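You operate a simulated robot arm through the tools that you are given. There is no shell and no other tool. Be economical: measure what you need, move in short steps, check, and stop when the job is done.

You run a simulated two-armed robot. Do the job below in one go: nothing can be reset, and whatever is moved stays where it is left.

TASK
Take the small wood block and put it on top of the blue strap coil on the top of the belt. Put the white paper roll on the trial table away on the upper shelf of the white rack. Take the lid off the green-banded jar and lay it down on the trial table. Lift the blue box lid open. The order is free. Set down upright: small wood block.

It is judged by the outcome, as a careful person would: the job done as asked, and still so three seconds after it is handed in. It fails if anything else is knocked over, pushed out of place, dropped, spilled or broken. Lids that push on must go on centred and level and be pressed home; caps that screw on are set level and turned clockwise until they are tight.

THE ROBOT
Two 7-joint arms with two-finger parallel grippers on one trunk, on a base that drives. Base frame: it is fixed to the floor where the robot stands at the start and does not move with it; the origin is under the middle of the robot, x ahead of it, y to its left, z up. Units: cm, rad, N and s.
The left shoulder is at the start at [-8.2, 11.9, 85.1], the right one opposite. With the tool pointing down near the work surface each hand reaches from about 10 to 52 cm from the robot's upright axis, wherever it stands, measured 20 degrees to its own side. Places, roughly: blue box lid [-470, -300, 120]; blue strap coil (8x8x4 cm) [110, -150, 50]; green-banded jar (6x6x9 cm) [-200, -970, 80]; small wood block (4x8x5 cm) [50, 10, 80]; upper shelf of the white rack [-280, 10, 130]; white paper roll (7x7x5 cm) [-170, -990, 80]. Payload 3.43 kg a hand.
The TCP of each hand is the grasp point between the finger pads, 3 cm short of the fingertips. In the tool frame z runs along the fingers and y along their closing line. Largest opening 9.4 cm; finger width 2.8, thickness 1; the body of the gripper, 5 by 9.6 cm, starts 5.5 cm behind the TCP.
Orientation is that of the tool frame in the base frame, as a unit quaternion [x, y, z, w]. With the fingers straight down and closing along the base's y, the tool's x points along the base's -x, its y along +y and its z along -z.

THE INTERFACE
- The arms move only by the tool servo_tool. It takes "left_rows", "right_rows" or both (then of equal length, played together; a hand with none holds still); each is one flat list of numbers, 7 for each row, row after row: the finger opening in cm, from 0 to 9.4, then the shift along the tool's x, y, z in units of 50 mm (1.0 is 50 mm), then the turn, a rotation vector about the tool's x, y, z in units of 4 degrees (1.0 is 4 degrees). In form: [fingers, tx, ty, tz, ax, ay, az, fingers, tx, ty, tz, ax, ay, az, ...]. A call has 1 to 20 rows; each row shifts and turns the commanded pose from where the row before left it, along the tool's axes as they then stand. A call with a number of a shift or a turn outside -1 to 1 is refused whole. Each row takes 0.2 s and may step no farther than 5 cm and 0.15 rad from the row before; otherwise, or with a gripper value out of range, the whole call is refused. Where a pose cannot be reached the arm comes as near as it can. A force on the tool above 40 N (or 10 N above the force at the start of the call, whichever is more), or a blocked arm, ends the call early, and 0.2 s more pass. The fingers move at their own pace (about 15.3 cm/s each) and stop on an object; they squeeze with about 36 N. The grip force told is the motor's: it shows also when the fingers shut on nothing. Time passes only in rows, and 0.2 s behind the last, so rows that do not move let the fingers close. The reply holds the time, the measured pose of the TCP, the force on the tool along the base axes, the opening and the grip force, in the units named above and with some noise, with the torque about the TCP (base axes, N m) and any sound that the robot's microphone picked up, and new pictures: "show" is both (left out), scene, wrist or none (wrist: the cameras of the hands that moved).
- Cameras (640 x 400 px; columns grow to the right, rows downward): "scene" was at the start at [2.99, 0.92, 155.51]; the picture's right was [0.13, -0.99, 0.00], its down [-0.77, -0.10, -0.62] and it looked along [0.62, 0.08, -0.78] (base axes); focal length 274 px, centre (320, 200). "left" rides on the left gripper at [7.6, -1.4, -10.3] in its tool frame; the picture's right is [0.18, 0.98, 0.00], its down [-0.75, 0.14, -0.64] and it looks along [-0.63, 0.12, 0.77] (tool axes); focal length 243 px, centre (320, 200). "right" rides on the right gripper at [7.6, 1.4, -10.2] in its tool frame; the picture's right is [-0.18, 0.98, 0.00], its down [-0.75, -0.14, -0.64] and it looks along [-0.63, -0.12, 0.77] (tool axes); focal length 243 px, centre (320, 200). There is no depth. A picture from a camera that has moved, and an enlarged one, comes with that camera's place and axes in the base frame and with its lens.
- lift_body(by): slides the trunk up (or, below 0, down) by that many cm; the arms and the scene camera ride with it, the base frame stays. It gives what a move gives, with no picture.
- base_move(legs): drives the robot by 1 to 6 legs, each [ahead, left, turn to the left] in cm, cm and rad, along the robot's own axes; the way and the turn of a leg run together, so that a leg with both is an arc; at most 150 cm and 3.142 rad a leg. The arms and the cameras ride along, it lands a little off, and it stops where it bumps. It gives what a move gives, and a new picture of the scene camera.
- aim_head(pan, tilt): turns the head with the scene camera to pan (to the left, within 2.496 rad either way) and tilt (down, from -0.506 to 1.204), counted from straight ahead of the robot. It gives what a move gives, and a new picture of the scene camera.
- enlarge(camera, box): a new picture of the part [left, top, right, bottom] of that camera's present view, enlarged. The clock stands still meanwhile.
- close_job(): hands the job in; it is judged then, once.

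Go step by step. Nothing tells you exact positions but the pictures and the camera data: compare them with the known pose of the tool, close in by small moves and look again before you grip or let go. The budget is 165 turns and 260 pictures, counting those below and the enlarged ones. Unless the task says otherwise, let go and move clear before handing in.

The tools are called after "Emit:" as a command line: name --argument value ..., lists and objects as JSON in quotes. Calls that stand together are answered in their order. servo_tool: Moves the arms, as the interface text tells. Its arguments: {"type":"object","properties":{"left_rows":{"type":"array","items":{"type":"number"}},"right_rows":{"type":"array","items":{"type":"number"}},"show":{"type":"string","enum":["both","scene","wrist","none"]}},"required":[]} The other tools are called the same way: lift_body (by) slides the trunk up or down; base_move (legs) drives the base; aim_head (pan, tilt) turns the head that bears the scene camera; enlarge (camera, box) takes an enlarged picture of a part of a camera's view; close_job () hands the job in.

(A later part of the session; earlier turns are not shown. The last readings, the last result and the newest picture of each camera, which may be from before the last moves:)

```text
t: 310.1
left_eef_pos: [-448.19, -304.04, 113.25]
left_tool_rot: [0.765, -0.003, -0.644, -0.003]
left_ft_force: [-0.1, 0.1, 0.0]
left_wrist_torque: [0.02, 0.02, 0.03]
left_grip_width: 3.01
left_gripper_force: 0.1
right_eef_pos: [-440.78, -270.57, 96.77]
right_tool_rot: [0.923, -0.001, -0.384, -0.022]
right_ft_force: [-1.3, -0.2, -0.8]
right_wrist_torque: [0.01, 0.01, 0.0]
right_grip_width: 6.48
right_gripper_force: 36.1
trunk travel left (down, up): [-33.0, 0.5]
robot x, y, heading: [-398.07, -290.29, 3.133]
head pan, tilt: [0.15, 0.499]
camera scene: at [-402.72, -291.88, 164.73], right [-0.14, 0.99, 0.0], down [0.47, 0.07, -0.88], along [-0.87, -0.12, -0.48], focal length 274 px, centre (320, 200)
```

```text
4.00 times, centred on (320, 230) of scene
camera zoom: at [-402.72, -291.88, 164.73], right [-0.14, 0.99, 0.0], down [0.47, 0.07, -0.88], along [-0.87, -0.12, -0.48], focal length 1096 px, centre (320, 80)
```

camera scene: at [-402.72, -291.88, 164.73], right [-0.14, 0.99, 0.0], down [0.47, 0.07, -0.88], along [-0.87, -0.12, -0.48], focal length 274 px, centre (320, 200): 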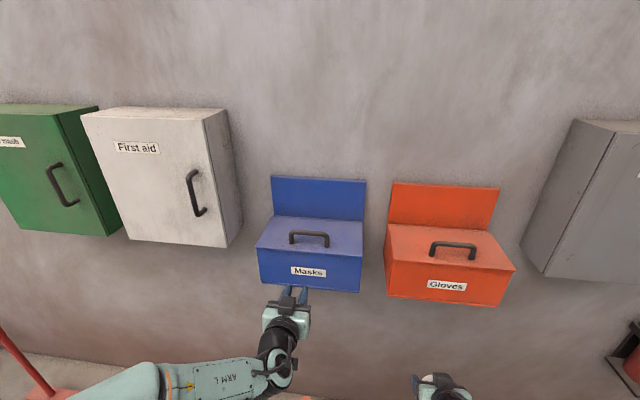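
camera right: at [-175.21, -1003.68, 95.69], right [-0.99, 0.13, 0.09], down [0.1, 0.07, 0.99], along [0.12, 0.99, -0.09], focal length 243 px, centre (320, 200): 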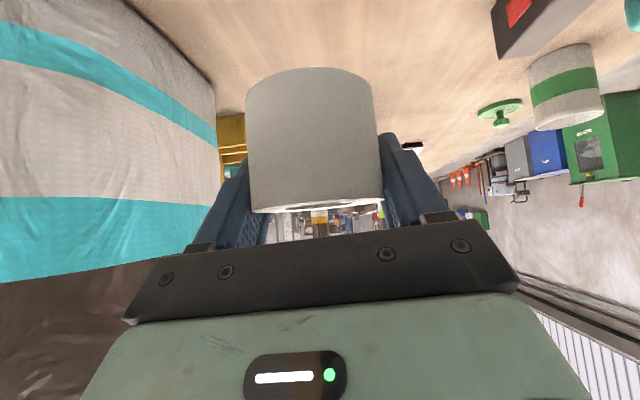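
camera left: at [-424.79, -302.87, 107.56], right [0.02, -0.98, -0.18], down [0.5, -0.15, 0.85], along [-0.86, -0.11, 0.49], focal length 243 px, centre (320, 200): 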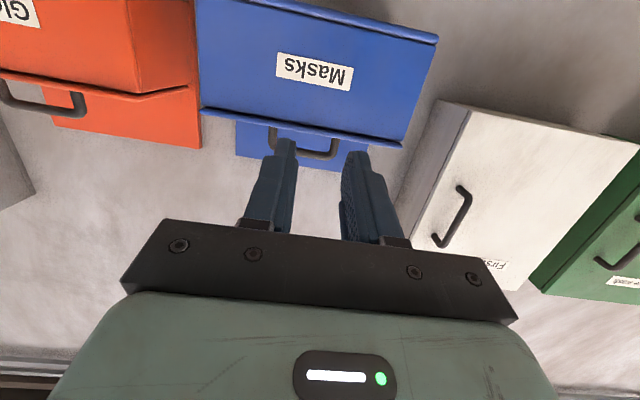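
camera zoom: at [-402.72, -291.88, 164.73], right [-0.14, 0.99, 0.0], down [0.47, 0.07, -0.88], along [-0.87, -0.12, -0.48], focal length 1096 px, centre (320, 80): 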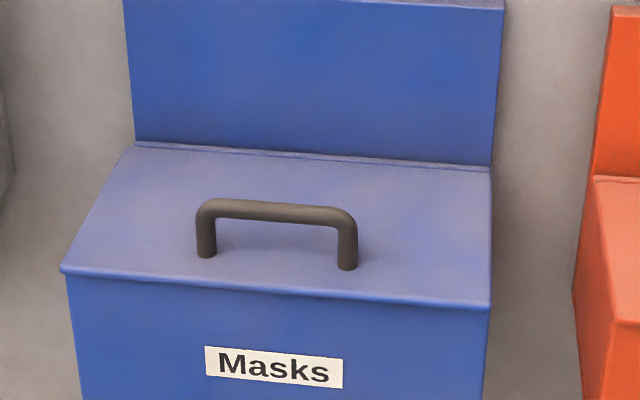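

I'll advance until the fingertips touch the box front just below the lip, then feel upward for the lip.

Emit:
servo_tool --left_rows '[3, -0.136, 0, 0.788, 0, 0, 0, 3, -0.136, 0, 0.788, 0, 0, 0, 3, 0, 0, 0, 0, 0, 0]' --show "wrist"

Emit:
servo_tool --left_rows '[3, -0.014, 0, 0.079, 0, 0, 0, 3, -0.014, 0, 0.079, 0, 0, 0, 3, 0, 0, 0, 0, 0, 0]' --show "none"

Emit:
servo_tool --left_rows '[3, -0.014, 0, 0.079, 0, 0, 0, 3, -0.014, 0, 0.079, 0, 0, 0, 3, 0, 0, 0, 0, 0, 0]' --show "wrist"

```text
t: 310.9
left_eef_pos: [-456.2, -303.77, 113.39]
left_tool_rot: [0.765, -0.003, -0.644, -0.004]
left_ft_force: [0.7, -0.1, -0.2]
left_wrist_torque: [0.0, 0.04, 0.0]
left_grip_width: 2.99
left_gripper_force: 0.0
right_eef_pos: [-440.76, -270.69, 96.79]
right_tool_rot: [0.923, -0.002, -0.385, -0.023]
right_ft_force: [0.4, 0.6, -0.9]
right_wrist_torque: [0.01, 0.03, 0.02]
right_grip_width: 6.51
right_gripper_force: 36.0
trunk travel left (down, up): [-33.0, 0.5]
robot x, y, heading: [-398.22, -290.94, 3.136]
head pan, tilt: [0.15, 0.499]
camera left: at [-444.73, -302.51, 107.6], right [0.02, -0.98, -0.18], down [0.5, -0.15, 0.85], along [-0.86, -0.11, 0.49], focal length 243 px, centre (320, 200)
```

left: 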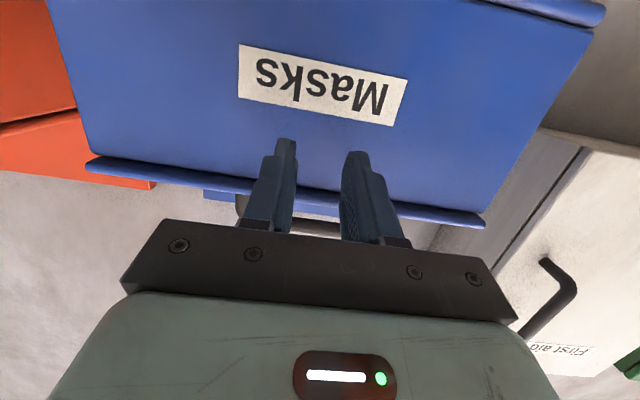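

```text
t: 311.7
left_eef_pos: [-456.97, -303.88, 113.3]
left_tool_rot: [0.766, -0.004, -0.643, -0.004]
left_ft_force: [1.0, -0.1, 0.5]
left_wrist_torque: [0.03, -0.01, -0.05]
left_grip_width: 3.02
left_gripper_force: 0.0
right_eef_pos: [-440.96, -270.67, 96.86]
right_tool_rot: [0.923, -0.001, -0.385, -0.022]
right_ft_force: [-0.4, -0.3, -0.9]
right_wrist_torque: [0.03, 0.01, 0.02]
right_grip_width: 6.48
right_gripper_force: 36.4
trunk travel left (down, up): [-33.0, 0.5]
robot x, y, heading: [-397.77, -290.6, 3.129]
head pan, tilt: [0.15, 0.499]
```

```text
t: 312.5
left_eef_pos: [-457.82, -303.9, 113.36]
left_tool_rot: [0.766, -0.004, -0.643, -0.004]
left_ft_force: [0.8, 0.2, 0.1]
left_wrist_torque: [0.0, 0.03, -0.02]
left_grip_width: 3.02
left_gripper_force: 0.0
right_eef_pos: [-440.95, -270.61, 96.75]
right_tool_rot: [0.923, -0.002, -0.385, -0.022]
right_ft_force: [0.1, 0.1, -0.8]
right_wrist_torque: [-0.02, 0.0, -0.01]
right_grip_width: 6.51
right_gripper_force: 35.8
trunk travel left (down, up): [-33.0, 0.5]
robot x, y, heading: [-397.98, -290.31, 3.126]
head pan, tilt: [0.15, 0.499]
camera left: at [-446.3, -302.64, 107.56], right [0.02, -0.98, -0.18], down [0.5, -0.15, 0.85], along [-0.86, -0.11, 0.49], focal length 243 px, centre (320, 200)
```

left: 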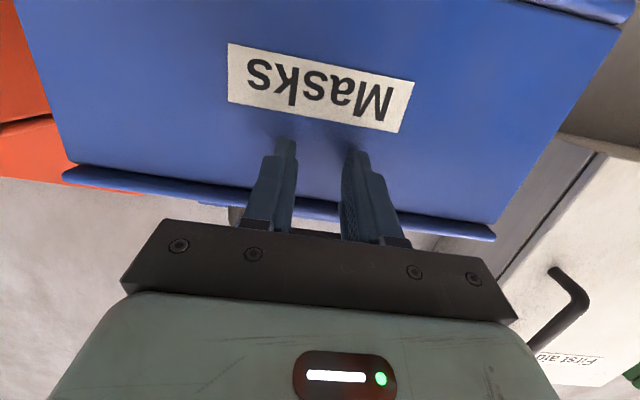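

Emit:
servo_tool --left_rows '[3, -0.012, 0, 0.07, 0, 0, 0, 3, 0, 0, 0, 0, 0, 0]' --show "none"

Emit:
servo_tool --left_rows '[3, -0.012, 0, 0.07, 0, 0, 0, 3, 0, 0, 0, 0, 0, 0]' --show "none"

Emit:
servo_tool --left_rows '[3, -0.012, 0, 0.07, 0, 0, 0, 3, 0, 0, 0, 0, 0, 0]' --show "wrist"

```text
t: 313.1
left_eef_pos: [-457.9, -303.86, 113.27]
left_tool_rot: [0.766, -0.003, -0.643, -0.003]
left_ft_force: [18.1, -0.9, -2.8]
left_wrist_torque: [0.0, 0.08, 0.33]
left_grip_width: 3.03
left_gripper_force: 0.3
right_eef_pos: [-440.72, -270.6, 96.91]
right_tool_rot: [0.923, -0.001, -0.385, -0.023]
right_ft_force: [0.2, -0.3, 0.4]
right_wrist_torque: [0.0, 0.0, -0.02]
right_grip_width: 6.49
right_gripper_force: 35.8
trunk travel left (down, up): [-33.0, 0.5]
robot x, y, heading: [-398.23, -290.63, 3.131]
head pan, tilt: [0.15, 0.499]
```

```text
t: 313.7
left_eef_pos: [-457.88, -303.83, 113.24]
left_tool_rot: [0.766, -0.004, -0.643, -0.004]
left_ft_force: [29.7, -1.6, 2.2]
left_wrist_torque: [-0.15, 0.32, 0.57]
left_grip_width: 3.09
left_gripper_force: 0.8
right_eef_pos: [-440.45, -270.68, 96.88]
right_tool_rot: [0.923, -0.001, -0.385, -0.022]
right_ft_force: [-0.3, -0.1, 0.1]
right_wrist_torque: [0.0, 0.01, -0.02]
right_grip_width: 6.5
right_gripper_force: 36.1
trunk travel left (down, up): [-33.0, 0.5]
robot x, y, heading: [-397.76, -290.63, 3.126]
head pan, tilt: [0.15, 0.499]
stopped in row 2 (left hand): the force on the tool passed its limit at 42 N (the readings are from after the stop); the commanded pose is now the measured one
```

```text
t: 314.1
left_eef_pos: [-457.93, -303.81, 113.29]
left_tool_rot: [0.766, -0.004, -0.643, -0.004]
left_ft_force: [28.6, -2.3, 3.3]
left_wrist_torque: [-0.04, 0.35, 0.6]
left_grip_width: 3.12
left_gripper_force: 0.8
right_eef_pos: [-440.5, -270.63, 96.95]
right_tool_rot: [0.922, 0.0, -0.387, -0.022]
right_ft_force: [-0.6, -0.7, 0.1]
right_wrist_torque: [-0.01, 0.04, 0.01]
right_grip_width: 6.51
right_gripper_force: 36.3
trunk travel left (down, up): [-33.0, 0.5]
robot x, y, heading: [-397.72, -290.29, 3.129]
head pan, tilt: [0.15, 0.499]
stopped in row 1 (left hand): the force on the tool passed its limit at 42 N (the readings are from after the stop); the commanded pose is now the measured one
camera left: at [-446.37, -302.58, 107.6], right [0.02, -0.98, -0.18], down [0.5, -0.15, 0.85], along [-0.87, -0.11, 0.49], focal length 243 px, centre (320, 200)
```

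left: 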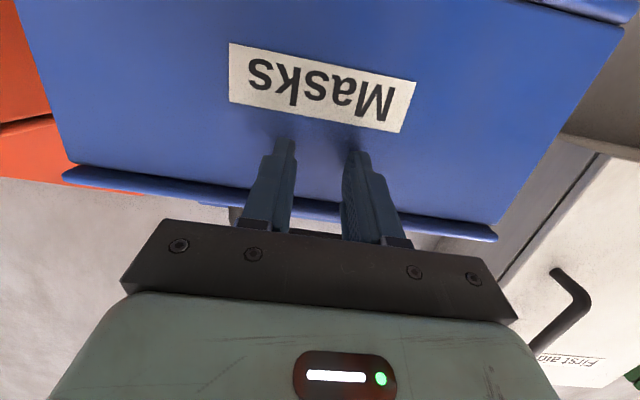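

Touching the box front. Backing off 2 mm, then moving up in small steps to find the lip.

Emit:
servo_tool --left_rows '[3, 0.007, 0, -0.04, 0, 0, 0, 3, -0.059, 0, -0.01, 0, 0, 0, 3, -0.059, 0, -0.01, 0, 0, 0, 3, -0.059, 0, -0.01, 0, 0, 0, 3, 0, 0, 0, 0, 0, 0]' --show "none"

Emit:
servo_tool --left_rows '[3, -0.059, 0, -0.01, 0, 0, 0, 3, -0.059, 0, -0.01, 0, 0, 0, 3, 0, 0, 0, 0, 0, 0]' --show "none"

Emit:
servo_tool --left_rows '[3, -0.059, 0, -0.01, 0, 0, 0, 3, -0.059, 0, -0.01, 0, 0, 0, 3, 0, 0, 0, 0, 0, 0]' --show "wrist"

```text
t: 315.2
left_eef_pos: [-457.75, -303.78, 113.41]
left_tool_rot: [0.771, -0.003, -0.637, -0.005]
left_ft_force: [31.4, -2.2, -22.6]
left_wrist_torque: [0.43, -0.43, 0.63]
left_grip_width: 3.1
left_gripper_force: 1.1
right_eef_pos: [-440.57, -270.69, 96.66]
right_tool_rot: [0.922, 0.0, -0.385, -0.022]
right_ft_force: [0.0, 0.0, -0.7]
right_wrist_torque: [0.01, 0.01, -0.03]
right_grip_width: 6.5
right_gripper_force: 35.7
trunk travel left (down, up): [-33.0, 0.5]
robot x, y, heading: [-398.05, -290.39, 3.128]
head pan, tilt: [0.15, 0.499]
```

```text
t: 316.1
left_eef_pos: [-457.9, -303.78, 114.35]
left_tool_rot: [0.768, -0.004, -0.64, -0.005]
left_ft_force: [27.6, -1.9, -19.4]
left_wrist_torque: [0.38, -0.41, 0.55]
left_grip_width: 3.07
left_gripper_force: 0.8
right_eef_pos: [-440.73, -270.66, 96.9]
right_tool_rot: [0.923, -0.001, -0.385, -0.023]
right_ft_force: [-0.2, -0.2, -0.7]
right_wrist_torque: [0.01, 0.01, -0.02]
right_grip_width: 6.5
right_gripper_force: 36.0
trunk travel left (down, up): [-33.0, 0.5]
robot x, y, heading: [-398.37, -290.51, 3.13]
head pan, tilt: [0.15, 0.499]
```

```text
t: 316.9
left_eef_pos: [-457.76, -303.8, 114.93]
left_tool_rot: [0.769, -0.003, -0.64, -0.004]
left_ft_force: [30.5, -0.6, -22.6]
left_wrist_torque: [0.4, -0.47, 0.61]
left_grip_width: 3.07
left_gripper_force: 0.4
right_eef_pos: [-440.57, -270.75, 96.89]
right_tool_rot: [0.923, -0.001, -0.385, -0.023]
right_ft_force: [-0.3, 0.5, -1.1]
right_wrist_torque: [-0.01, 0.0, -0.03]
right_grip_width: 6.48
right_gripper_force: 35.7
trunk travel left (down, up): [-33.0, 0.5]
robot x, y, heading: [-397.67, -290.4, 3.127]
head pan, tilt: [0.15, 0.499]
camera left: at [-446.3, -302.53, 109.27], right [0.02, -0.98, -0.18], down [0.49, -0.15, 0.86], along [-0.87, -0.11, 0.48], focal length 243 px, centre (320, 200)
```

left: 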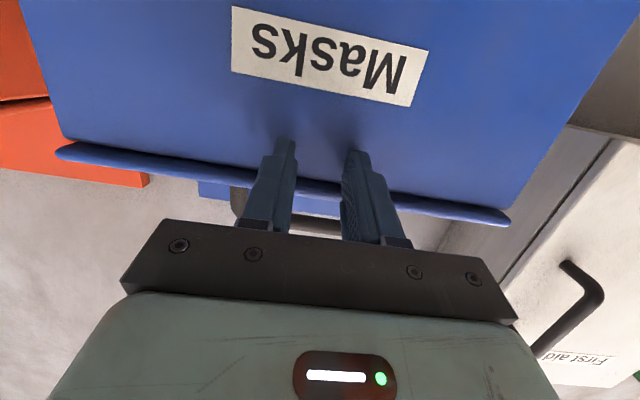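

Emit:
servo_tool --left_rows '[3, 0.01, 0, -0.06, 0, 0, 0, 3, 0, 0, 0, 0, 0, 0]' --show "none"

Emit:
servo_tool --left_rows '[3, -0.059, 0, -0.01, 0, 0, 0, 3, -0.03, 0, -0.005, 0, 0, 0, 3, 0, 0, 0, 0, 0, 0]' --show "wrist"

Emit:
enlarge --camera "left" --box '[220, 120, 420, 245]'

```text
t: 317.4
left_eef_pos: [-457.96, -303.79, 115.65]
left_tool_rot: [0.764, -0.005, -0.646, -0.003]
left_ft_force: [-0.1, -0.1, 3.3]
left_wrist_torque: [0.02, -0.29, 0.01]
left_grip_width: 2.99
left_gripper_force: 0.0
right_eef_pos: [-440.84, -270.59, 96.91]
right_tool_rot: [0.923, -0.001, -0.385, -0.023]
right_ft_force: [-0.5, -0.2, -0.9]
right_wrist_torque: [0.01, -0.01, 0.01]
right_grip_width: 6.49
right_gripper_force: 35.8
trunk travel left (down, up): [-33.0, 0.5]
robot x, y, heading: [-398.09, -290.29, 3.129]
head pan, tilt: [0.15, 0.499]
```

```text
t: 318.2
left_eef_pos: [-457.82, -303.83, 115.29]
left_tool_rot: [0.768, -0.004, -0.641, -0.004]
left_ft_force: [2.4, 1.3, -1.0]
left_wrist_torque: [0.02, -0.04, 0.01]
left_grip_width: 2.92
left_gripper_force: 0.1
right_eef_pos: [-440.89, -270.55, 96.76]
right_tool_rot: [0.923, 0.0, -0.384, -0.022]
right_ft_force: [0.0, -0.7, -1.4]
right_wrist_torque: [-0.04, 0.0, 0.06]
right_grip_width: 6.52
right_gripper_force: 36.1
trunk travel left (down, up): [-33.0, 0.5]
robot x, y, heading: [-397.75, -290.35, 3.132]
head pan, tilt: [0.15, 0.499]
camera left: at [-446.36, -302.56, 109.78], right [0.02, -0.98, -0.18], down [0.5, -0.15, 0.86], along [-0.87, -0.11, 0.48], focal length 243 px, centre (320, 200)
```

left: 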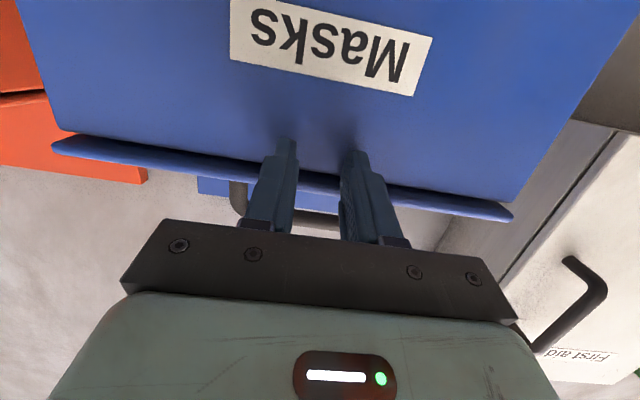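

```text
3.20 times, centred on (320, 182) of left
camera zoom: at [-446.36, -302.56, 109.78], right [0.02, -0.98, -0.18], down [0.5, -0.15, 0.86], along [-0.87, -0.11, 0.48], focal length 776 px, centre (320, 256)
```

zoom: 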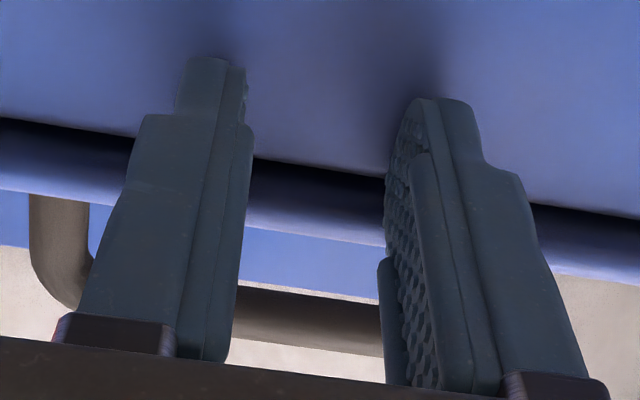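

Emit:
servo_tool --left_rows '[3, -0.059, 0, -0.01, 0, 0, 0, 3, 0, 0, 0, 0, 0, 0]' --show "none"

Emit:
servo_tool --left_rows '[3, -0.059, 0, -0.01, 0, 0, 0, 3, 0, 0, 0, 0, 0, 0]' --show "none"

Emit:
servo_tool --left_rows '[3, -0.059, 0, -0.01, 0, 0, 0, 3, 0, 0, 0, 0, 0, 0]' --show "wrist"

```text
t: 318.9
left_eef_pos: [-457.89, -303.85, 115.79]
left_tool_rot: [0.767, -0.003, -0.641, -0.003]
left_ft_force: [1.3, -0.5, -1.6]
left_wrist_torque: [0.03, -0.05, 0.02]
left_grip_width: 2.98
left_gripper_force: 0.0
right_eef_pos: [-440.81, -270.7, 96.83]
right_tool_rot: [0.923, -0.001, -0.385, -0.023]
right_ft_force: [0.0, 0.8, -0.6]
right_wrist_torque: [-0.01, -0.03, -0.01]
right_grip_width: 6.51
right_gripper_force: 36.2
trunk travel left (down, up): [-33.0, 0.5]
robot x, y, heading: [-398.01, -290.86, 3.126]
head pan, tilt: [0.15, 0.499]
```

```text
t: 319.4
left_eef_pos: [-457.92, -303.82, 116.01]
left_tool_rot: [0.767, -0.004, -0.642, -0.004]
left_ft_force: [-1.4, 0.0, -0.8]
left_wrist_torque: [0.03, -0.03, -0.03]
left_grip_width: 2.96
left_gripper_force: 0.0
right_eef_pos: [-440.8, -270.63, 96.69]
right_tool_rot: [0.923, 0.0, -0.384, -0.022]
right_ft_force: [0.4, 0.1, -1.4]
right_wrist_torque: [0.01, 0.01, 0.0]
right_grip_width: 6.52
right_gripper_force: 36.0
trunk travel left (down, up): [-33.0, 0.5]
robot x, y, heading: [-398.27, -290.03, 3.131]
head pan, tilt: [0.15, 0.499]
```

```text
t: 320.1
left_eef_pos: [-458.0, -303.77, 116.41]
left_tool_rot: [0.767, -0.003, -0.641, -0.003]
left_ft_force: [0.3, 1.1, -1.3]
left_wrist_torque: [-0.01, -0.04, -0.01]
left_grip_width: 3.0
left_gripper_force: 0.0
right_eef_pos: [-440.9, -270.65, 96.76]
right_tool_rot: [0.923, -0.001, -0.385, -0.022]
right_ft_force: [0.2, -0.6, -1.1]
right_wrist_torque: [0.0, 0.0, -0.01]
right_grip_width: 6.51
right_gripper_force: 36.6
trunk travel left (down, up): [-33.0, 0.5]
robot x, y, heading: [-397.97, -290.46, 3.126]
head pan, tilt: [0.15, 0.499]
camera left: at [-446.45, -302.57, 110.72], right [0.02, -0.98, -0.18], down [0.5, -0.15, 0.86], along [-0.87, -0.11, 0.48], focal length 243 px, centre (320, 200)
```

left: 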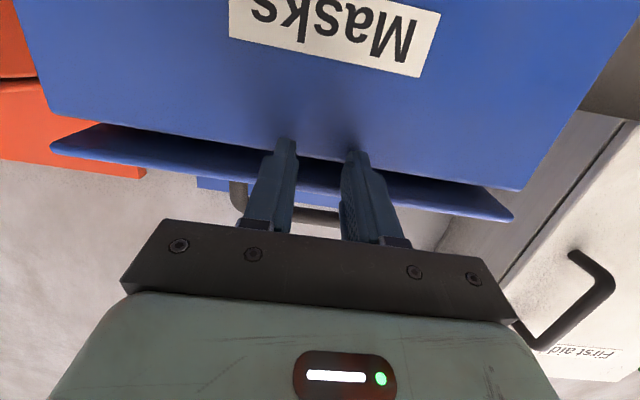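

The lid is lifting on the fingertips with a gap now visible. Continuing up 1.2 cm, then moving in under it.

Emit:
servo_tool --left_rows '[3, -0.059, 0, -0.01, 0, 0, 0, 3, -0.059, 0, -0.01, 0, 0, 0, 3, -0.059, 0, -0.01, 0, 0, 0, 3, -0.059, 0, -0.01, 0, 0, 0, 3, 0, 0, 0, 0, 0, 0]' --show "wrist"

```text
t: 321.2
left_eef_pos: [-457.96, -303.8, 117.54]
left_tool_rot: [0.767, -0.003, -0.642, -0.003]
left_ft_force: [1.9, -0.5, -0.8]
left_wrist_torque: [-0.01, -0.05, 0.06]
left_grip_width: 2.98
left_gripper_force: 0.0
right_eef_pos: [-440.87, -270.67, 96.79]
right_tool_rot: [0.923, -0.001, -0.385, -0.022]
right_ft_force: [-0.1, 0.3, -1.5]
right_wrist_torque: [0.01, 0.02, -0.01]
right_grip_width: 6.5
right_gripper_force: 36.1
trunk travel left (down, up): [-33.0, 0.5]
robot x, y, heading: [-398.03, -290.87, 3.133]
head pan, tilt: [0.15, 0.499]
camera left: at [-446.46, -302.56, 111.91], right [0.02, -0.98, -0.18], down [0.5, -0.15, 0.86], along [-0.87, -0.11, 0.48], focal length 243 px, centre (320, 200)
```

left: 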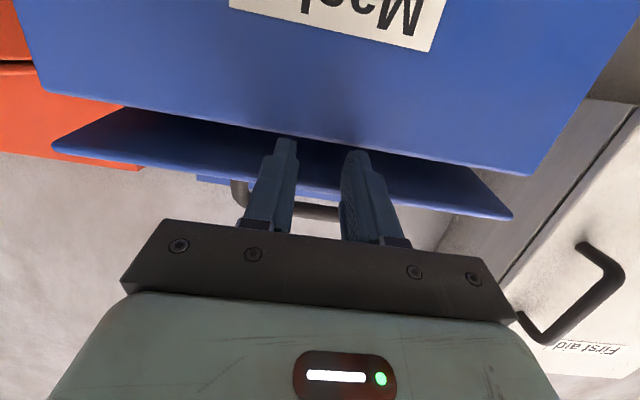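

Emit:
servo_tool --left_rows '[3, -0.069, 0, -0.012, 0, 0, 0, 3, -0.069, 0, -0.012, 0, 0, 0, 3, -0.069, 0, 0.049, 0, 0, 0, 3, -0.069, 0, 0.049, 0, 0, 0, 3, -0.069, 0, 0.049, 0, 0, 0, 3, -0.069, 0, 0.049, 0, 0, 0, 3, -0.069, 0, 0.049, 0, 0, 0, 3, -0.069, 0, 0.049, 0, 0, 0, 3, 0, 0, 0, 0, 0, 0]' --show "both"

```text
t: 323.2
left_eef_pos: [-459.84, -303.75, 120.06]
left_tool_rot: [0.767, -0.002, -0.641, -0.002]
left_ft_force: [0.2, 0.0, -0.1]
left_wrist_torque: [0.02, -0.02, 0.01]
left_grip_width: 3.01
left_gripper_force: 0.1
right_eef_pos: [-440.84, -270.69, 96.75]
right_tool_rot: [0.923, -0.001, -0.385, -0.022]
right_ft_force: [-1.0, -0.6, -1.5]
right_wrist_torque: [0.01, -0.02, -0.01]
right_grip_width: 6.49
right_gripper_force: 35.9
trunk travel left (down, up): [-33.0, 0.5]
robot x, y, heading: [-398.43, -290.43, 3.131]
head pan, tilt: [0.15, 0.499]
camera scene: at [-402.68, -291.89, 164.76], right [-0.14, 0.99, 0.0], down [0.47, 0.07, -0.88], along [-0.87, -0.12, -0.48], focal length 274 px, centre (320, 200)
camera left: at [-448.32, -302.57, 114.44], right [0.02, -0.98, -0.18], down [0.5, -0.15, 0.86], along [-0.87, -0.11, 0.48], focal length 243 px, centre (320, 200)
```

scene: 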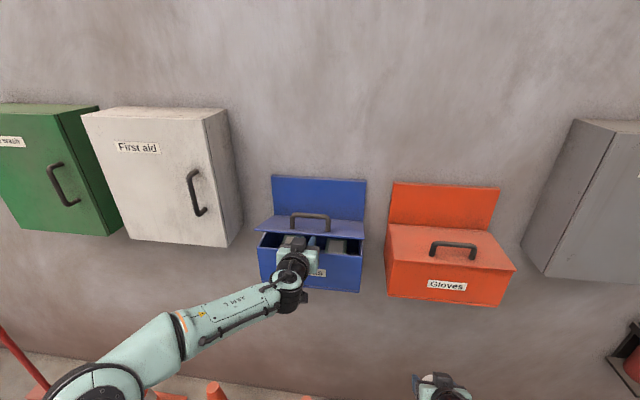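
left: 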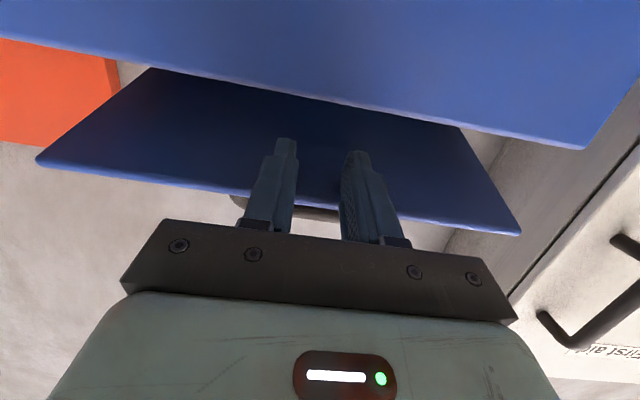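

The lid is opening with almost no force. I'll drive the base 8 cm forward to slide the fingers further under it and push it up.

Emit:
base_move --legs '[[8, 0, 0]]'

Emit:
servo_tool --left_rows '[3, -0.118, 0, -0.02, 0, 0, 0, 3, -0.118, 0, -0.02, 0, 0, 0, 3, -0.118, 0, -0.02, 0, 0, 0, 3, -0.118, 0, -0.02, 0, 0, 0, 3, -0.118, 0, -0.02, 0, 0, 0, 3, 0, 0, 0, 0, 0, 0]' --show "both"

```text
t: 324.3
left_eef_pos: [-467.43, -303.73, 120.03]
left_tool_rot: [0.767, -0.003, -0.641, -0.003]
left_ft_force: [-1.2, 1.2, 0.0]
left_wrist_torque: [0.0, 0.02, 0.01]
left_grip_width: 3.02
left_gripper_force: 0.0
right_eef_pos: [-448.51, -270.54, 96.72]
right_tool_rot: [0.923, 0.0, -0.384, -0.022]
right_ft_force: [0.5, 0.0, -0.5]
right_wrist_torque: [0.03, 0.01, -0.03]
right_grip_width: 6.49
right_gripper_force: 35.7
trunk travel left (down, up): [-33.0, 0.5]
robot x, y, heading: [-405.84, -290.36, 3.133]
head pan, tilt: [0.15, 0.499]
camera scene: at [-410.4, -291.79, 164.73], right [-0.14, 0.99, 0.0], down [0.47, 0.07, -0.88], along [-0.87, -0.12, -0.48], focal length 274 px, centre (320, 200)
```

scene: 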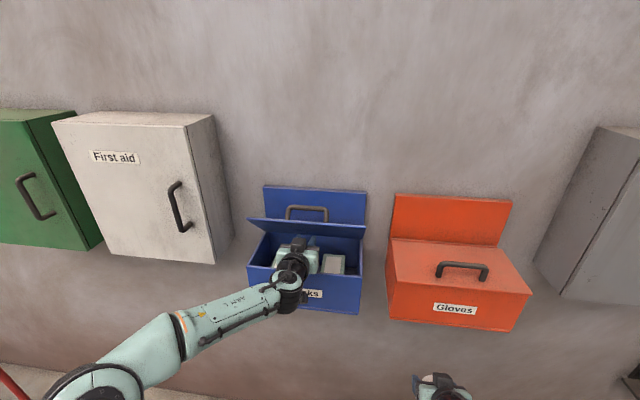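

```text
t: 325.7
left_eef_pos: [-467.5, -303.56, 123.12]
left_tool_rot: [0.767, -0.004, -0.642, -0.004]
left_ft_force: [0.2, 0.3, 0.3]
left_wrist_torque: [0.01, -0.03, 0.0]
left_grip_width: 2.96
left_gripper_force: 0.0
right_eef_pos: [-448.64, -270.46, 96.73]
right_tool_rot: [0.923, 0.0, -0.384, -0.022]
right_ft_force: [-0.3, -0.4, -1.3]
right_wrist_torque: [-0.01, 0.01, -0.02]
right_grip_width: 6.49
right_gripper_force: 36.0
trunk travel left (down, up): [-33.0, 0.5]
robot x, y, heading: [-405.99, -290.75, 3.127]
head pan, tilt: [0.15, 0.499]
camera scene: at [-410.44, -291.8, 164.76], right [-0.14, 0.99, 0.0], down [0.47, 0.07, -0.88], along [-0.87, -0.12, -0.48], focal length 274 px, centre (320, 200)
camera left: at [-456.11, -302.37, 117.46], right [0.02, -0.98, -0.18], down [0.5, -0.15, 0.86], along [-0.87, -0.11, 0.48], focal length 243 px, centre (320, 200)
```

scene: 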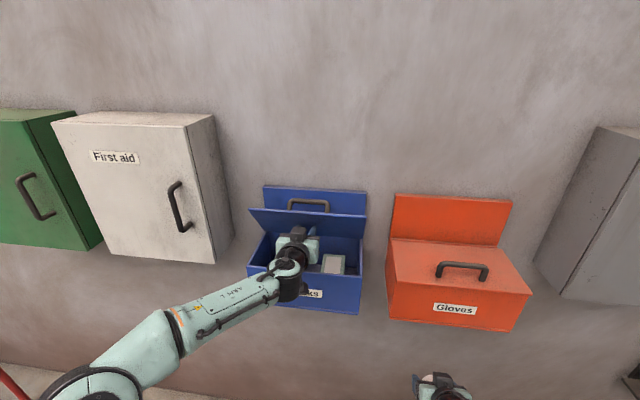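
left: 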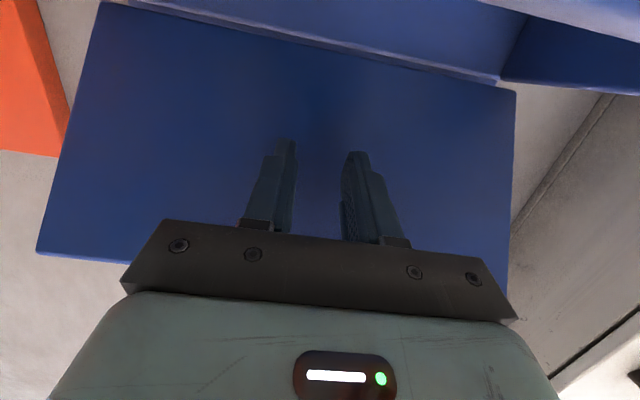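

About 45° open. Another 5 cm forward.

Emit:
base_move --legs '[[5, 0, 0]]'

Emit:
servo_tool --left_rows '[3, -0.118, 0, -0.02, 0, 0, 0, 3, -0.118, 0, -0.02, 0, 0, 0, 3, -0.02, 0, 0.118, 0, 0, 0, 3, 0, 0, 0, 0, 0, 0]' --show "both"

```text
t: 326.8
left_eef_pos: [-472.39, -303.11, 123.48]
left_tool_rot: [0.766, -0.004, -0.643, -0.006]
left_ft_force: [2.0, -1.2, 1.2]
left_wrist_torque: [-0.06, -0.22, -0.07]
left_grip_width: 2.99
left_gripper_force: 0.0
right_eef_pos: [-453.71, -270.56, 96.69]
right_tool_rot: [0.923, -0.001, -0.384, -0.022]
right_ft_force: [0.5, 0.2, -0.3]
right_wrist_torque: [-0.01, 0.01, -0.02]
right_grip_width: 6.48
right_gripper_force: 35.4
trunk travel left (down, up): [-33.0, 0.5]
robot x, y, heading: [-410.84, -290.57, 3.132]
head pan, tilt: [0.15, 0.499]
stopped in leg 1: the force on the tool passed its limit at 97 N (the readings are from after the stop); the commanded pose is now the measured one
camera scene: at [-415.58, -291.75, 164.76], right [-0.14, 0.99, 0.0], down [0.47, 0.07, -0.88], along [-0.87, -0.12, -0.48], focal length 274 px, centre (320, 200)
```

scene: 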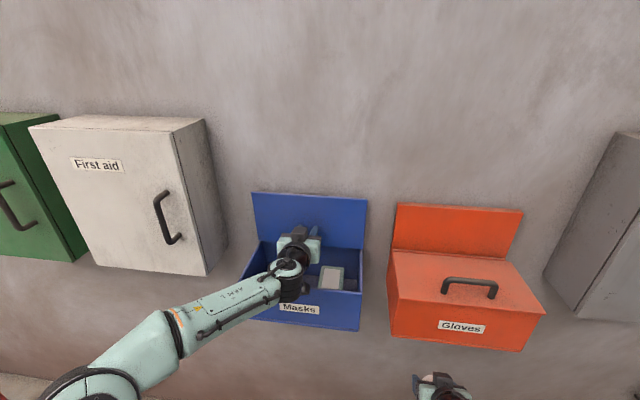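

```text
t: 327.8
left_eef_pos: [-472.55, -303.11, 124.62]
left_tool_rot: [0.766, -0.004, -0.643, -0.006]
left_ft_force: [28.4, -1.1, -7.7]
left_wrist_torque: [-0.06, 0.03, 0.57]
left_grip_width: 3.06
left_gripper_force: 0.7
right_eef_pos: [-453.39, -270.47, 96.91]
right_tool_rot: [0.922, 0.0, -0.386, -0.022]
right_ft_force: [0.5, 0.2, -1.5]
right_wrist_torque: [0.01, 0.0, 0.01]
right_grip_width: 6.5
right_gripper_force: 35.9
trunk travel left (down, up): [-33.0, 0.5]
robot x, y, heading: [-410.74, -289.87, 3.139]
head pan, tilt: [0.15, 0.499]
camera scene: at [-415.04, -291.78, 164.76], right [-0.14, 0.99, 0.0], down [0.47, 0.07, -0.88], along [-0.87, -0.12, -0.48], focal length 274 px, centre (320, 200)
camera left: at [-461.06, -301.99, 118.95], right [0.02, -0.98, -0.19], down [0.5, -0.15, 0.85], along [-0.87, -0.11, 0.49], focal length 243 px, centre (320, 200)
```

scene: 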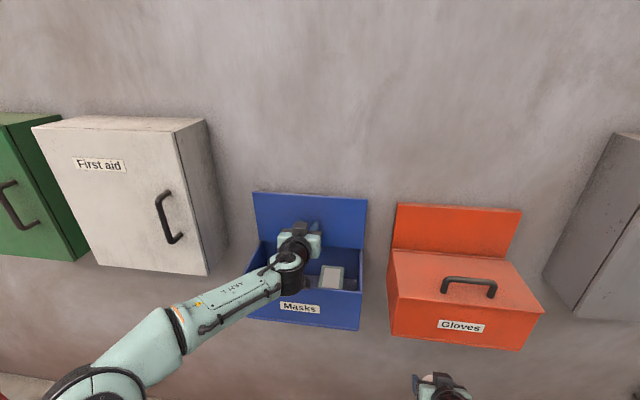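
left: 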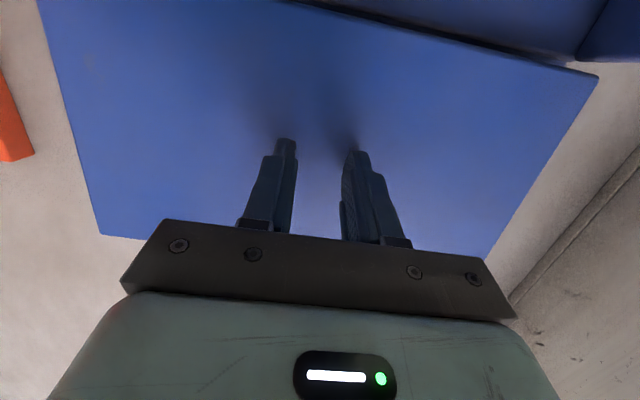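

The lid is against its stop, near vertical. I'll back the fingers off slowly and see if it stays.

Emit:
servo_tool --left_rows '[3, 0.017, 0, -0.1, 0, 0, 0, 3, 0.017, 0, -0.1, 0, 0, 0, 3, 0.034, 0, -0.2, 0, 0, 0, 3, 0, 0, 0, 0, 0, 0, 3, 0, 0, 0, 0, 0, 0]' --show "both"

Emit:
enlarge --camera "scene" --box '[230, 170, 390, 270]'

```text
t: 329.0
left_eef_pos: [-471.09, -303.2, 124.46]
left_tool_rot: [0.767, -0.003, -0.642, -0.005]
left_ft_force: [0.1, -1.0, -0.3]
left_wrist_torque: [-0.01, 0.04, 0.01]
left_grip_width: 3.01
left_gripper_force: 0.1
right_eef_pos: [-453.77, -270.44, 96.83]
right_tool_rot: [0.923, -0.001, -0.384, -0.022]
right_ft_force: [0.2, -0.5, -0.8]
right_wrist_torque: [0.01, 0.0, -0.01]
right_grip_width: 6.49
right_gripper_force: 36.5
trunk travel left (down, up): [-33.0, 0.5]
robot x, y, heading: [-410.68, -290.39, 3.133]
head pan, tilt: [0.15, 0.499]
camera scene: at [-415.58, -291.74, 164.76], right [-0.14, 0.99, 0.0], down [0.47, 0.07, -0.88], along [-0.87, -0.12, -0.48], focal length 274 px, centre (320, 200)
camera left: at [-459.59, -302.03, 118.87], right [0.02, -0.98, -0.18], down [0.5, -0.15, 0.85], along [-0.87, -0.11, 0.49], focal length 243 px, centre (320, 200)
```

scene: 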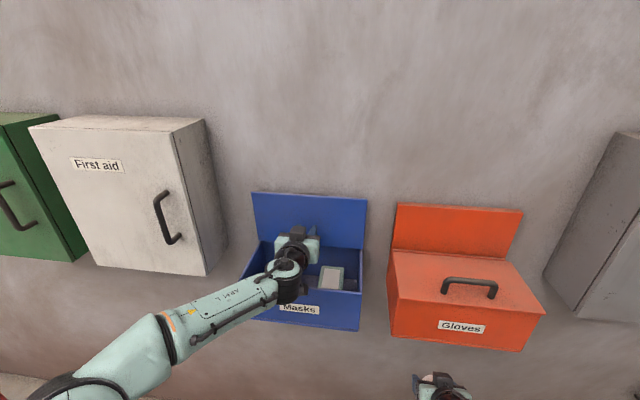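
left: 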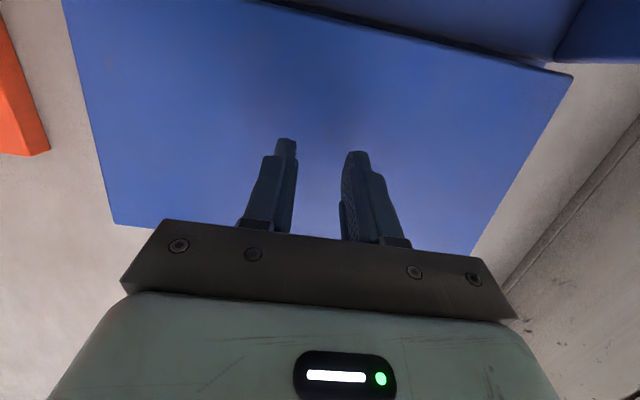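

```text
4.00 times, centred on (310, 220) of scene
camera zoom: at [-415.58, -291.74, 164.76], right [-0.14, 0.99, 0.0], down [0.47, 0.07, -0.88], along [-0.87, -0.12, -0.48], focal length 1096 px, centre (360, 120)
```

zoom: 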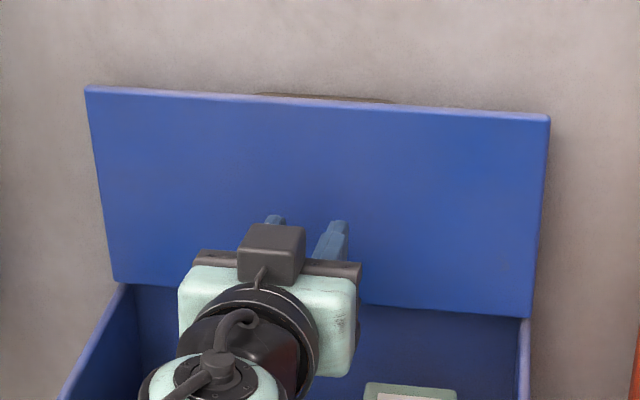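

The lid stands open on its own. Backing out with the base.

Emit:
base_move --legs '[[-30, 0, 0]]'

Emit:
enlarge --camera "scene" --box '[230, 120, 470, 270]'

```text
t: 331.0
left_eef_pos: [-440.69, -303.78, 124.55]
left_tool_rot: [0.766, -0.002, -0.642, -0.004]
left_ft_force: [0.1, -0.5, -0.3]
left_wrist_torque: [-0.01, 0.0, -0.02]
left_grip_width: 3.0
left_gripper_force: 0.1
right_eef_pos: [-423.63, -270.98, 96.74]
right_tool_rot: [0.923, 0.002, -0.385, -0.021]
right_ft_force: [0.3, -0.1, -0.8]
right_wrist_torque: [0.03, 0.01, -0.01]
right_grip_width: 6.49
right_gripper_force: 36.0
trunk travel left (down, up): [-33.0, 0.5]
robot x, y, heading: [-380.32, -290.43, 3.134]
head pan, tilt: [0.15, 0.499]
camera scene: at [-385.29, -292.03, 164.77], right [-0.14, 0.99, 0.0], down [0.47, 0.07, -0.88], along [-0.87, -0.13, -0.48], focal length 274 px, centre (320, 200)
```

scene: 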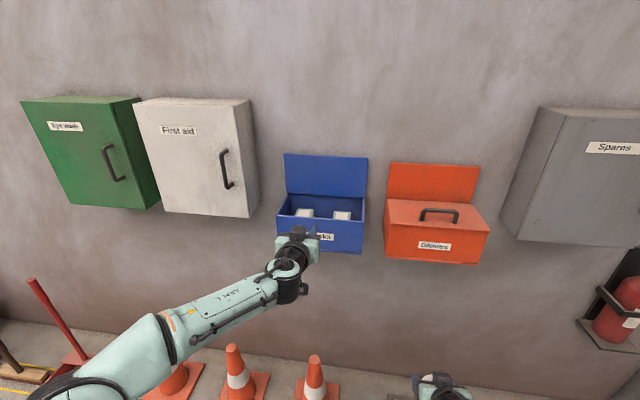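

```text
2.67 times, centred on (350, 195) of scene
camera zoom: at [-385.29, -292.03, 164.77], right [-0.14, 0.99, 0.0], down [0.47, 0.07, -0.88], along [-0.87, -0.13, -0.48], focal length 731 px, centre (240, 213)
```

zoom: 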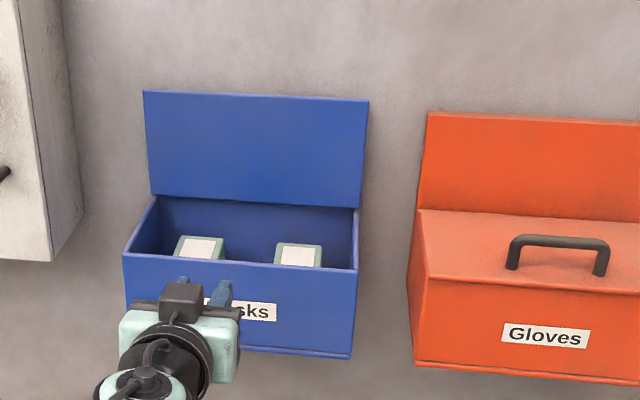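

Lid open, contents untouched. Now the rack: I'll turn north and drive up the corridor for a look at it from the west side.

Emit:
base_move --legs '[[0, 0, -1.563], [0, 8, 0], [150, 0, 0]]'

Emit:
aim_head --pan -0.55 --tilt 0.2

```text
t: 343.1
left_eef_pos: [-405.46, -81.53, 124.47]
left_tool_rot: [0.545, -0.541, -0.453, -0.454]
left_ft_force: [-0.3, 0.0, 0.0]
left_wrist_torque: [0.02, 0.01, -0.04]
left_grip_width: 2.98
left_gripper_force: 0.1
right_eef_pos: [-372.33, -98.18, 96.79]
right_tool_rot: [0.658, -0.647, -0.259, -0.286]
right_ft_force: [0.1, -0.2, -0.5]
right_wrist_torque: [0.01, -0.03, 0.0]
right_grip_width: 6.53
right_gripper_force: 35.9
trunk travel left (down, up): [-33.0, 0.5]
robot x, y, heading: [-391.49, -141.3, 1.58]
head pan, tilt: [0.15, 0.499]
camera scene: at [-392.97, -136.95, 164.75], right [0.99, 0.16, 0.0], down [0.07, -0.47, -0.88], along [-0.14, 0.87, -0.48], focal length 274 px, centre (320, 200)
```

scene: 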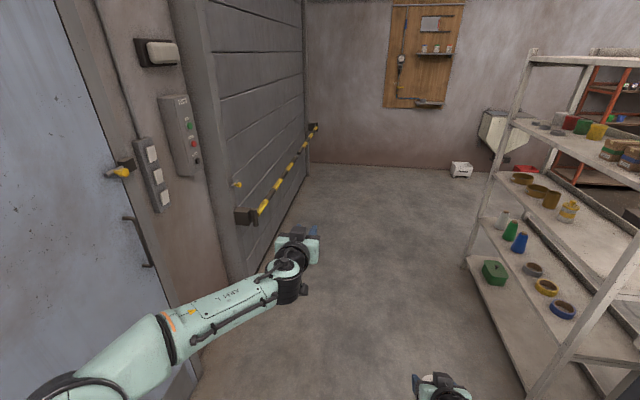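

```text
t: 344.2
left_eef_pos: [-405.4, -81.41, 124.57]
left_tool_rot: [0.544, -0.54, -0.454, -0.454]
left_ft_force: [1.1, 1.3, 0.4]
left_wrist_torque: [-0.02, -0.01, 0.0]
left_grip_width: 3.0
left_gripper_force: 0.1
right_eef_pos: [-372.52, -98.2, 96.82]
right_tool_rot: [0.658, -0.647, -0.259, -0.285]
right_ft_force: [0.1, -0.3, -1.1]
right_wrist_torque: [-0.04, -0.04, 0.0]
right_grip_width: 6.49
right_gripper_force: 35.6
trunk travel left (down, up): [-33.0, 0.5]
robot x, y, heading: [-391.55, -141.48, 1.577]
head pan, tilt: [-0.55, 0.201]
camera scene: at [-386.74, -137.94, 167.52], right [0.86, -0.52, 0.0], down [-0.1, -0.17, -0.98], along [0.51, 0.84, -0.2], focal length 274 px, centre (320, 200)
```

scene: 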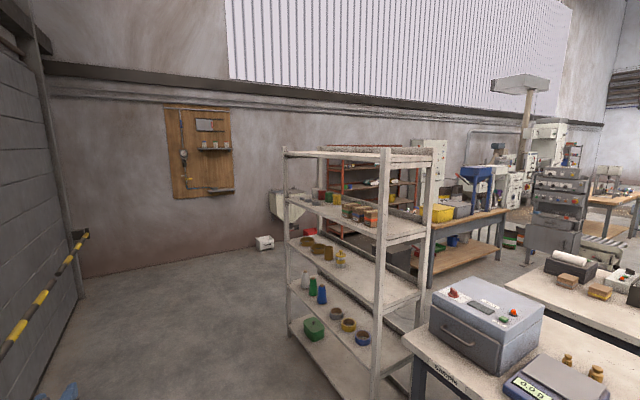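

The rack is open-sided; the shelf at z≈122 with the cans is the upper shelf. I'll zoom to find free space.

Emit:
enlarge --camera "scene" --box '[280, 130, 456, 240]'

Emit:
base_move --legs '[[60, 0, 0]]'

Emit:
aim_head --pan -0.9 --tilt 0.4

```text
3.64 times, centred on (368, 185) of scene
camera zoom: at [-386.74, -137.94, 167.52], right [0.86, -0.52, 0.0], down [-0.1, -0.17, -0.98], along [0.51, 0.84, -0.2], focal length 997 px, centre (146, 254)
```

zoom: 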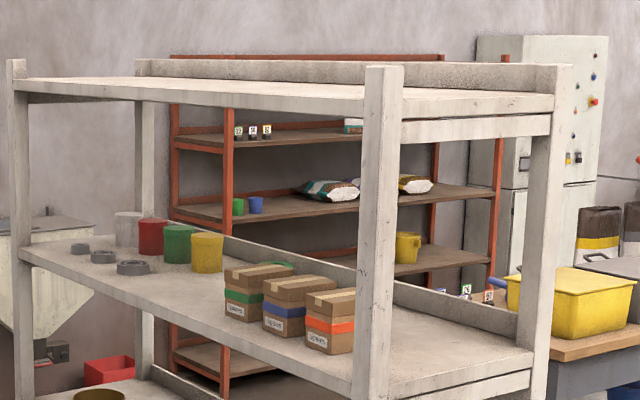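

```text
t: 347.6
left_eef_pos: [-406.22, -22.48, 124.37]
left_tool_rot: [0.545, -0.539, -0.455, -0.453]
left_ft_force: [-0.5, 0.3, -1.0]
left_wrist_torque: [0.0, 0.0, -0.01]
left_grip_width: 3.02
left_gripper_force: 0.1
right_eef_pos: [-373.12, -39.15, 96.66]
right_tool_rot: [0.659, -0.646, -0.258, -0.284]
right_ft_force: [0.5, -0.2, -0.3]
right_wrist_torque: [0.02, 0.0, 0.04]
right_grip_width: 6.49
right_gripper_force: 35.8
trunk travel left (down, up): [-33.0, 0.5]
robot x, y, heading: [-391.83, -82.24, 1.583]
head pan, tilt: [-0.55, 0.201]
camera scene: at [-387.29, -78.9, 167.51], right [0.86, -0.51, 0.0], down [-0.1, -0.17, -0.98], along [0.5, 0.84, -0.2], focal length 274 px, centre (320, 200)
```

scene: 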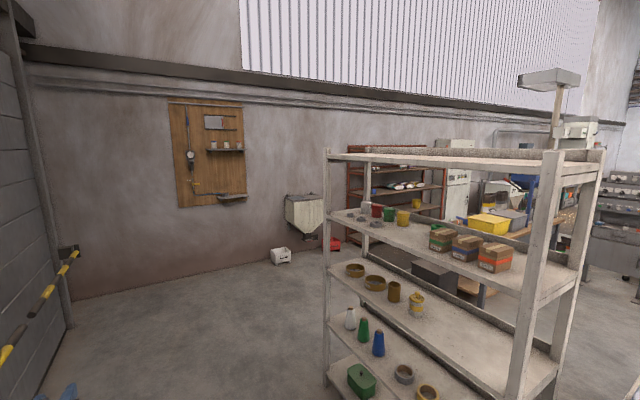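

```text
t: 348.4
left_eef_pos: [-406.28, -22.53, 124.49]
left_tool_rot: [0.545, -0.539, -0.455, -0.453]
left_ft_force: [-0.1, -0.8, -0.2]
left_wrist_torque: [0.0, -0.02, 0.02]
left_grip_width: 3.0
left_gripper_force: 0.1
right_eef_pos: [-373.1, -39.01, 96.76]
right_tool_rot: [0.66, -0.646, -0.259, -0.284]
right_ft_force: [-0.1, -0.9, -1.3]
right_wrist_torque: [-0.03, -0.02, 0.02]
right_grip_width: 6.49
right_gripper_force: 35.6
trunk travel left (down, up): [-33.0, 0.5]
robot x, y, heading: [-391.88, -82.23, 1.582]
head pan, tilt: [-0.901, 0.4]
camera scene: at [-384.88, -81.05, 165.68], right [0.63, -0.78, 0.0], down [-0.3, -0.25, -0.92], along [0.71, 0.58, -0.39], focal length 274 px, centre (320, 200)
```

scene: 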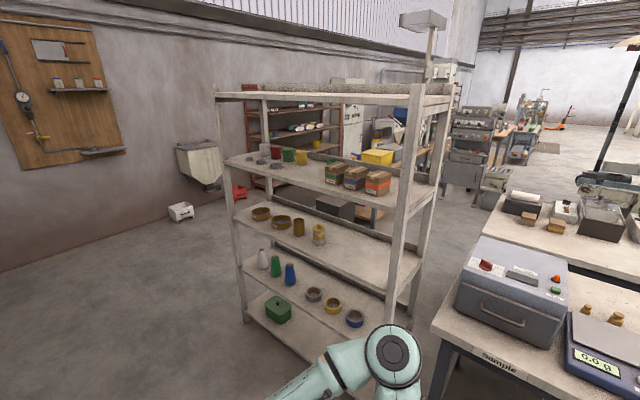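

Free spot on the upper shelf (z≈120.5) around (-283, 20), between the cans and the boxes. First I'll test raising the right hand to that height here in free space, keeping the roll upright.

Emit:
servo_tool --right_rows '[0, -0.568, 0, -0.56, 0, 0, 0, 0, -0.568, 0, -0.56, 0, 0, 0, 0, -0.568, 0, -0.56, 0, 0, 0, 0, -0.568, 0, -0.56, 0, 0, 0, 0, -0.568, 0, -0.56, 0, 0, 0, 0, -0.568, 0, -0.56, 0, 0, 0, 0, -0.568, 0, -0.56, 0, 0, 0, 0, -0.568, 0, -0.56, 0, 0, 0, 0, 0, 0, 0, 0, 0, 0]' --show "wrist"

```text
t: 350.4
left_eef_pos: [-406.18, -22.5, 124.49]
left_tool_rot: [0.545, -0.539, -0.455, -0.453]
left_ft_force: [0.1, 0.2, 0.0]
left_wrist_torque: [-0.01, -0.04, 0.01]
left_grip_width: 3.01
left_gripper_force: 0.0
right_eef_pos: [-374.37, -38.6, 128.84]
right_tool_rot: [0.66, -0.646, -0.259, -0.283]
right_ft_force: [-0.2, -0.1, -0.6]
right_wrist_torque: [-0.04, 0.0, 0.02]
right_grip_width: 6.47
right_gripper_force: 36.1
trunk travel left (down, up): [-33.0, 0.5]
robot x, y, heading: [-392.08, -82.18, 1.581]
head pan, tilt: [-0.901, 0.4]
camera right: at [-375.88, -51.39, 130.53], right [-0.99, 0.12, 0.09], down [0.1, 0.08, 0.99], along [0.12, 0.99, -0.09], focal length 243 px, centre (320, 200)
```

right: 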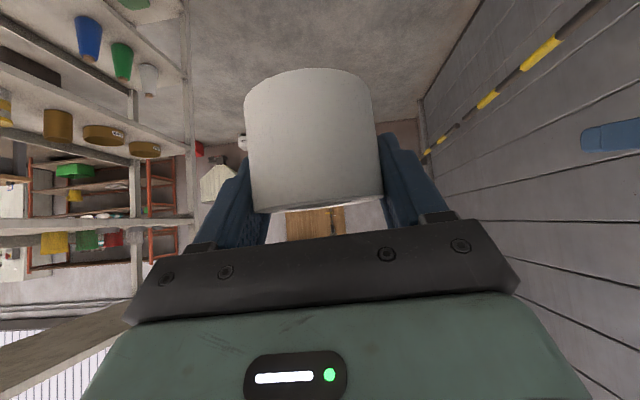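

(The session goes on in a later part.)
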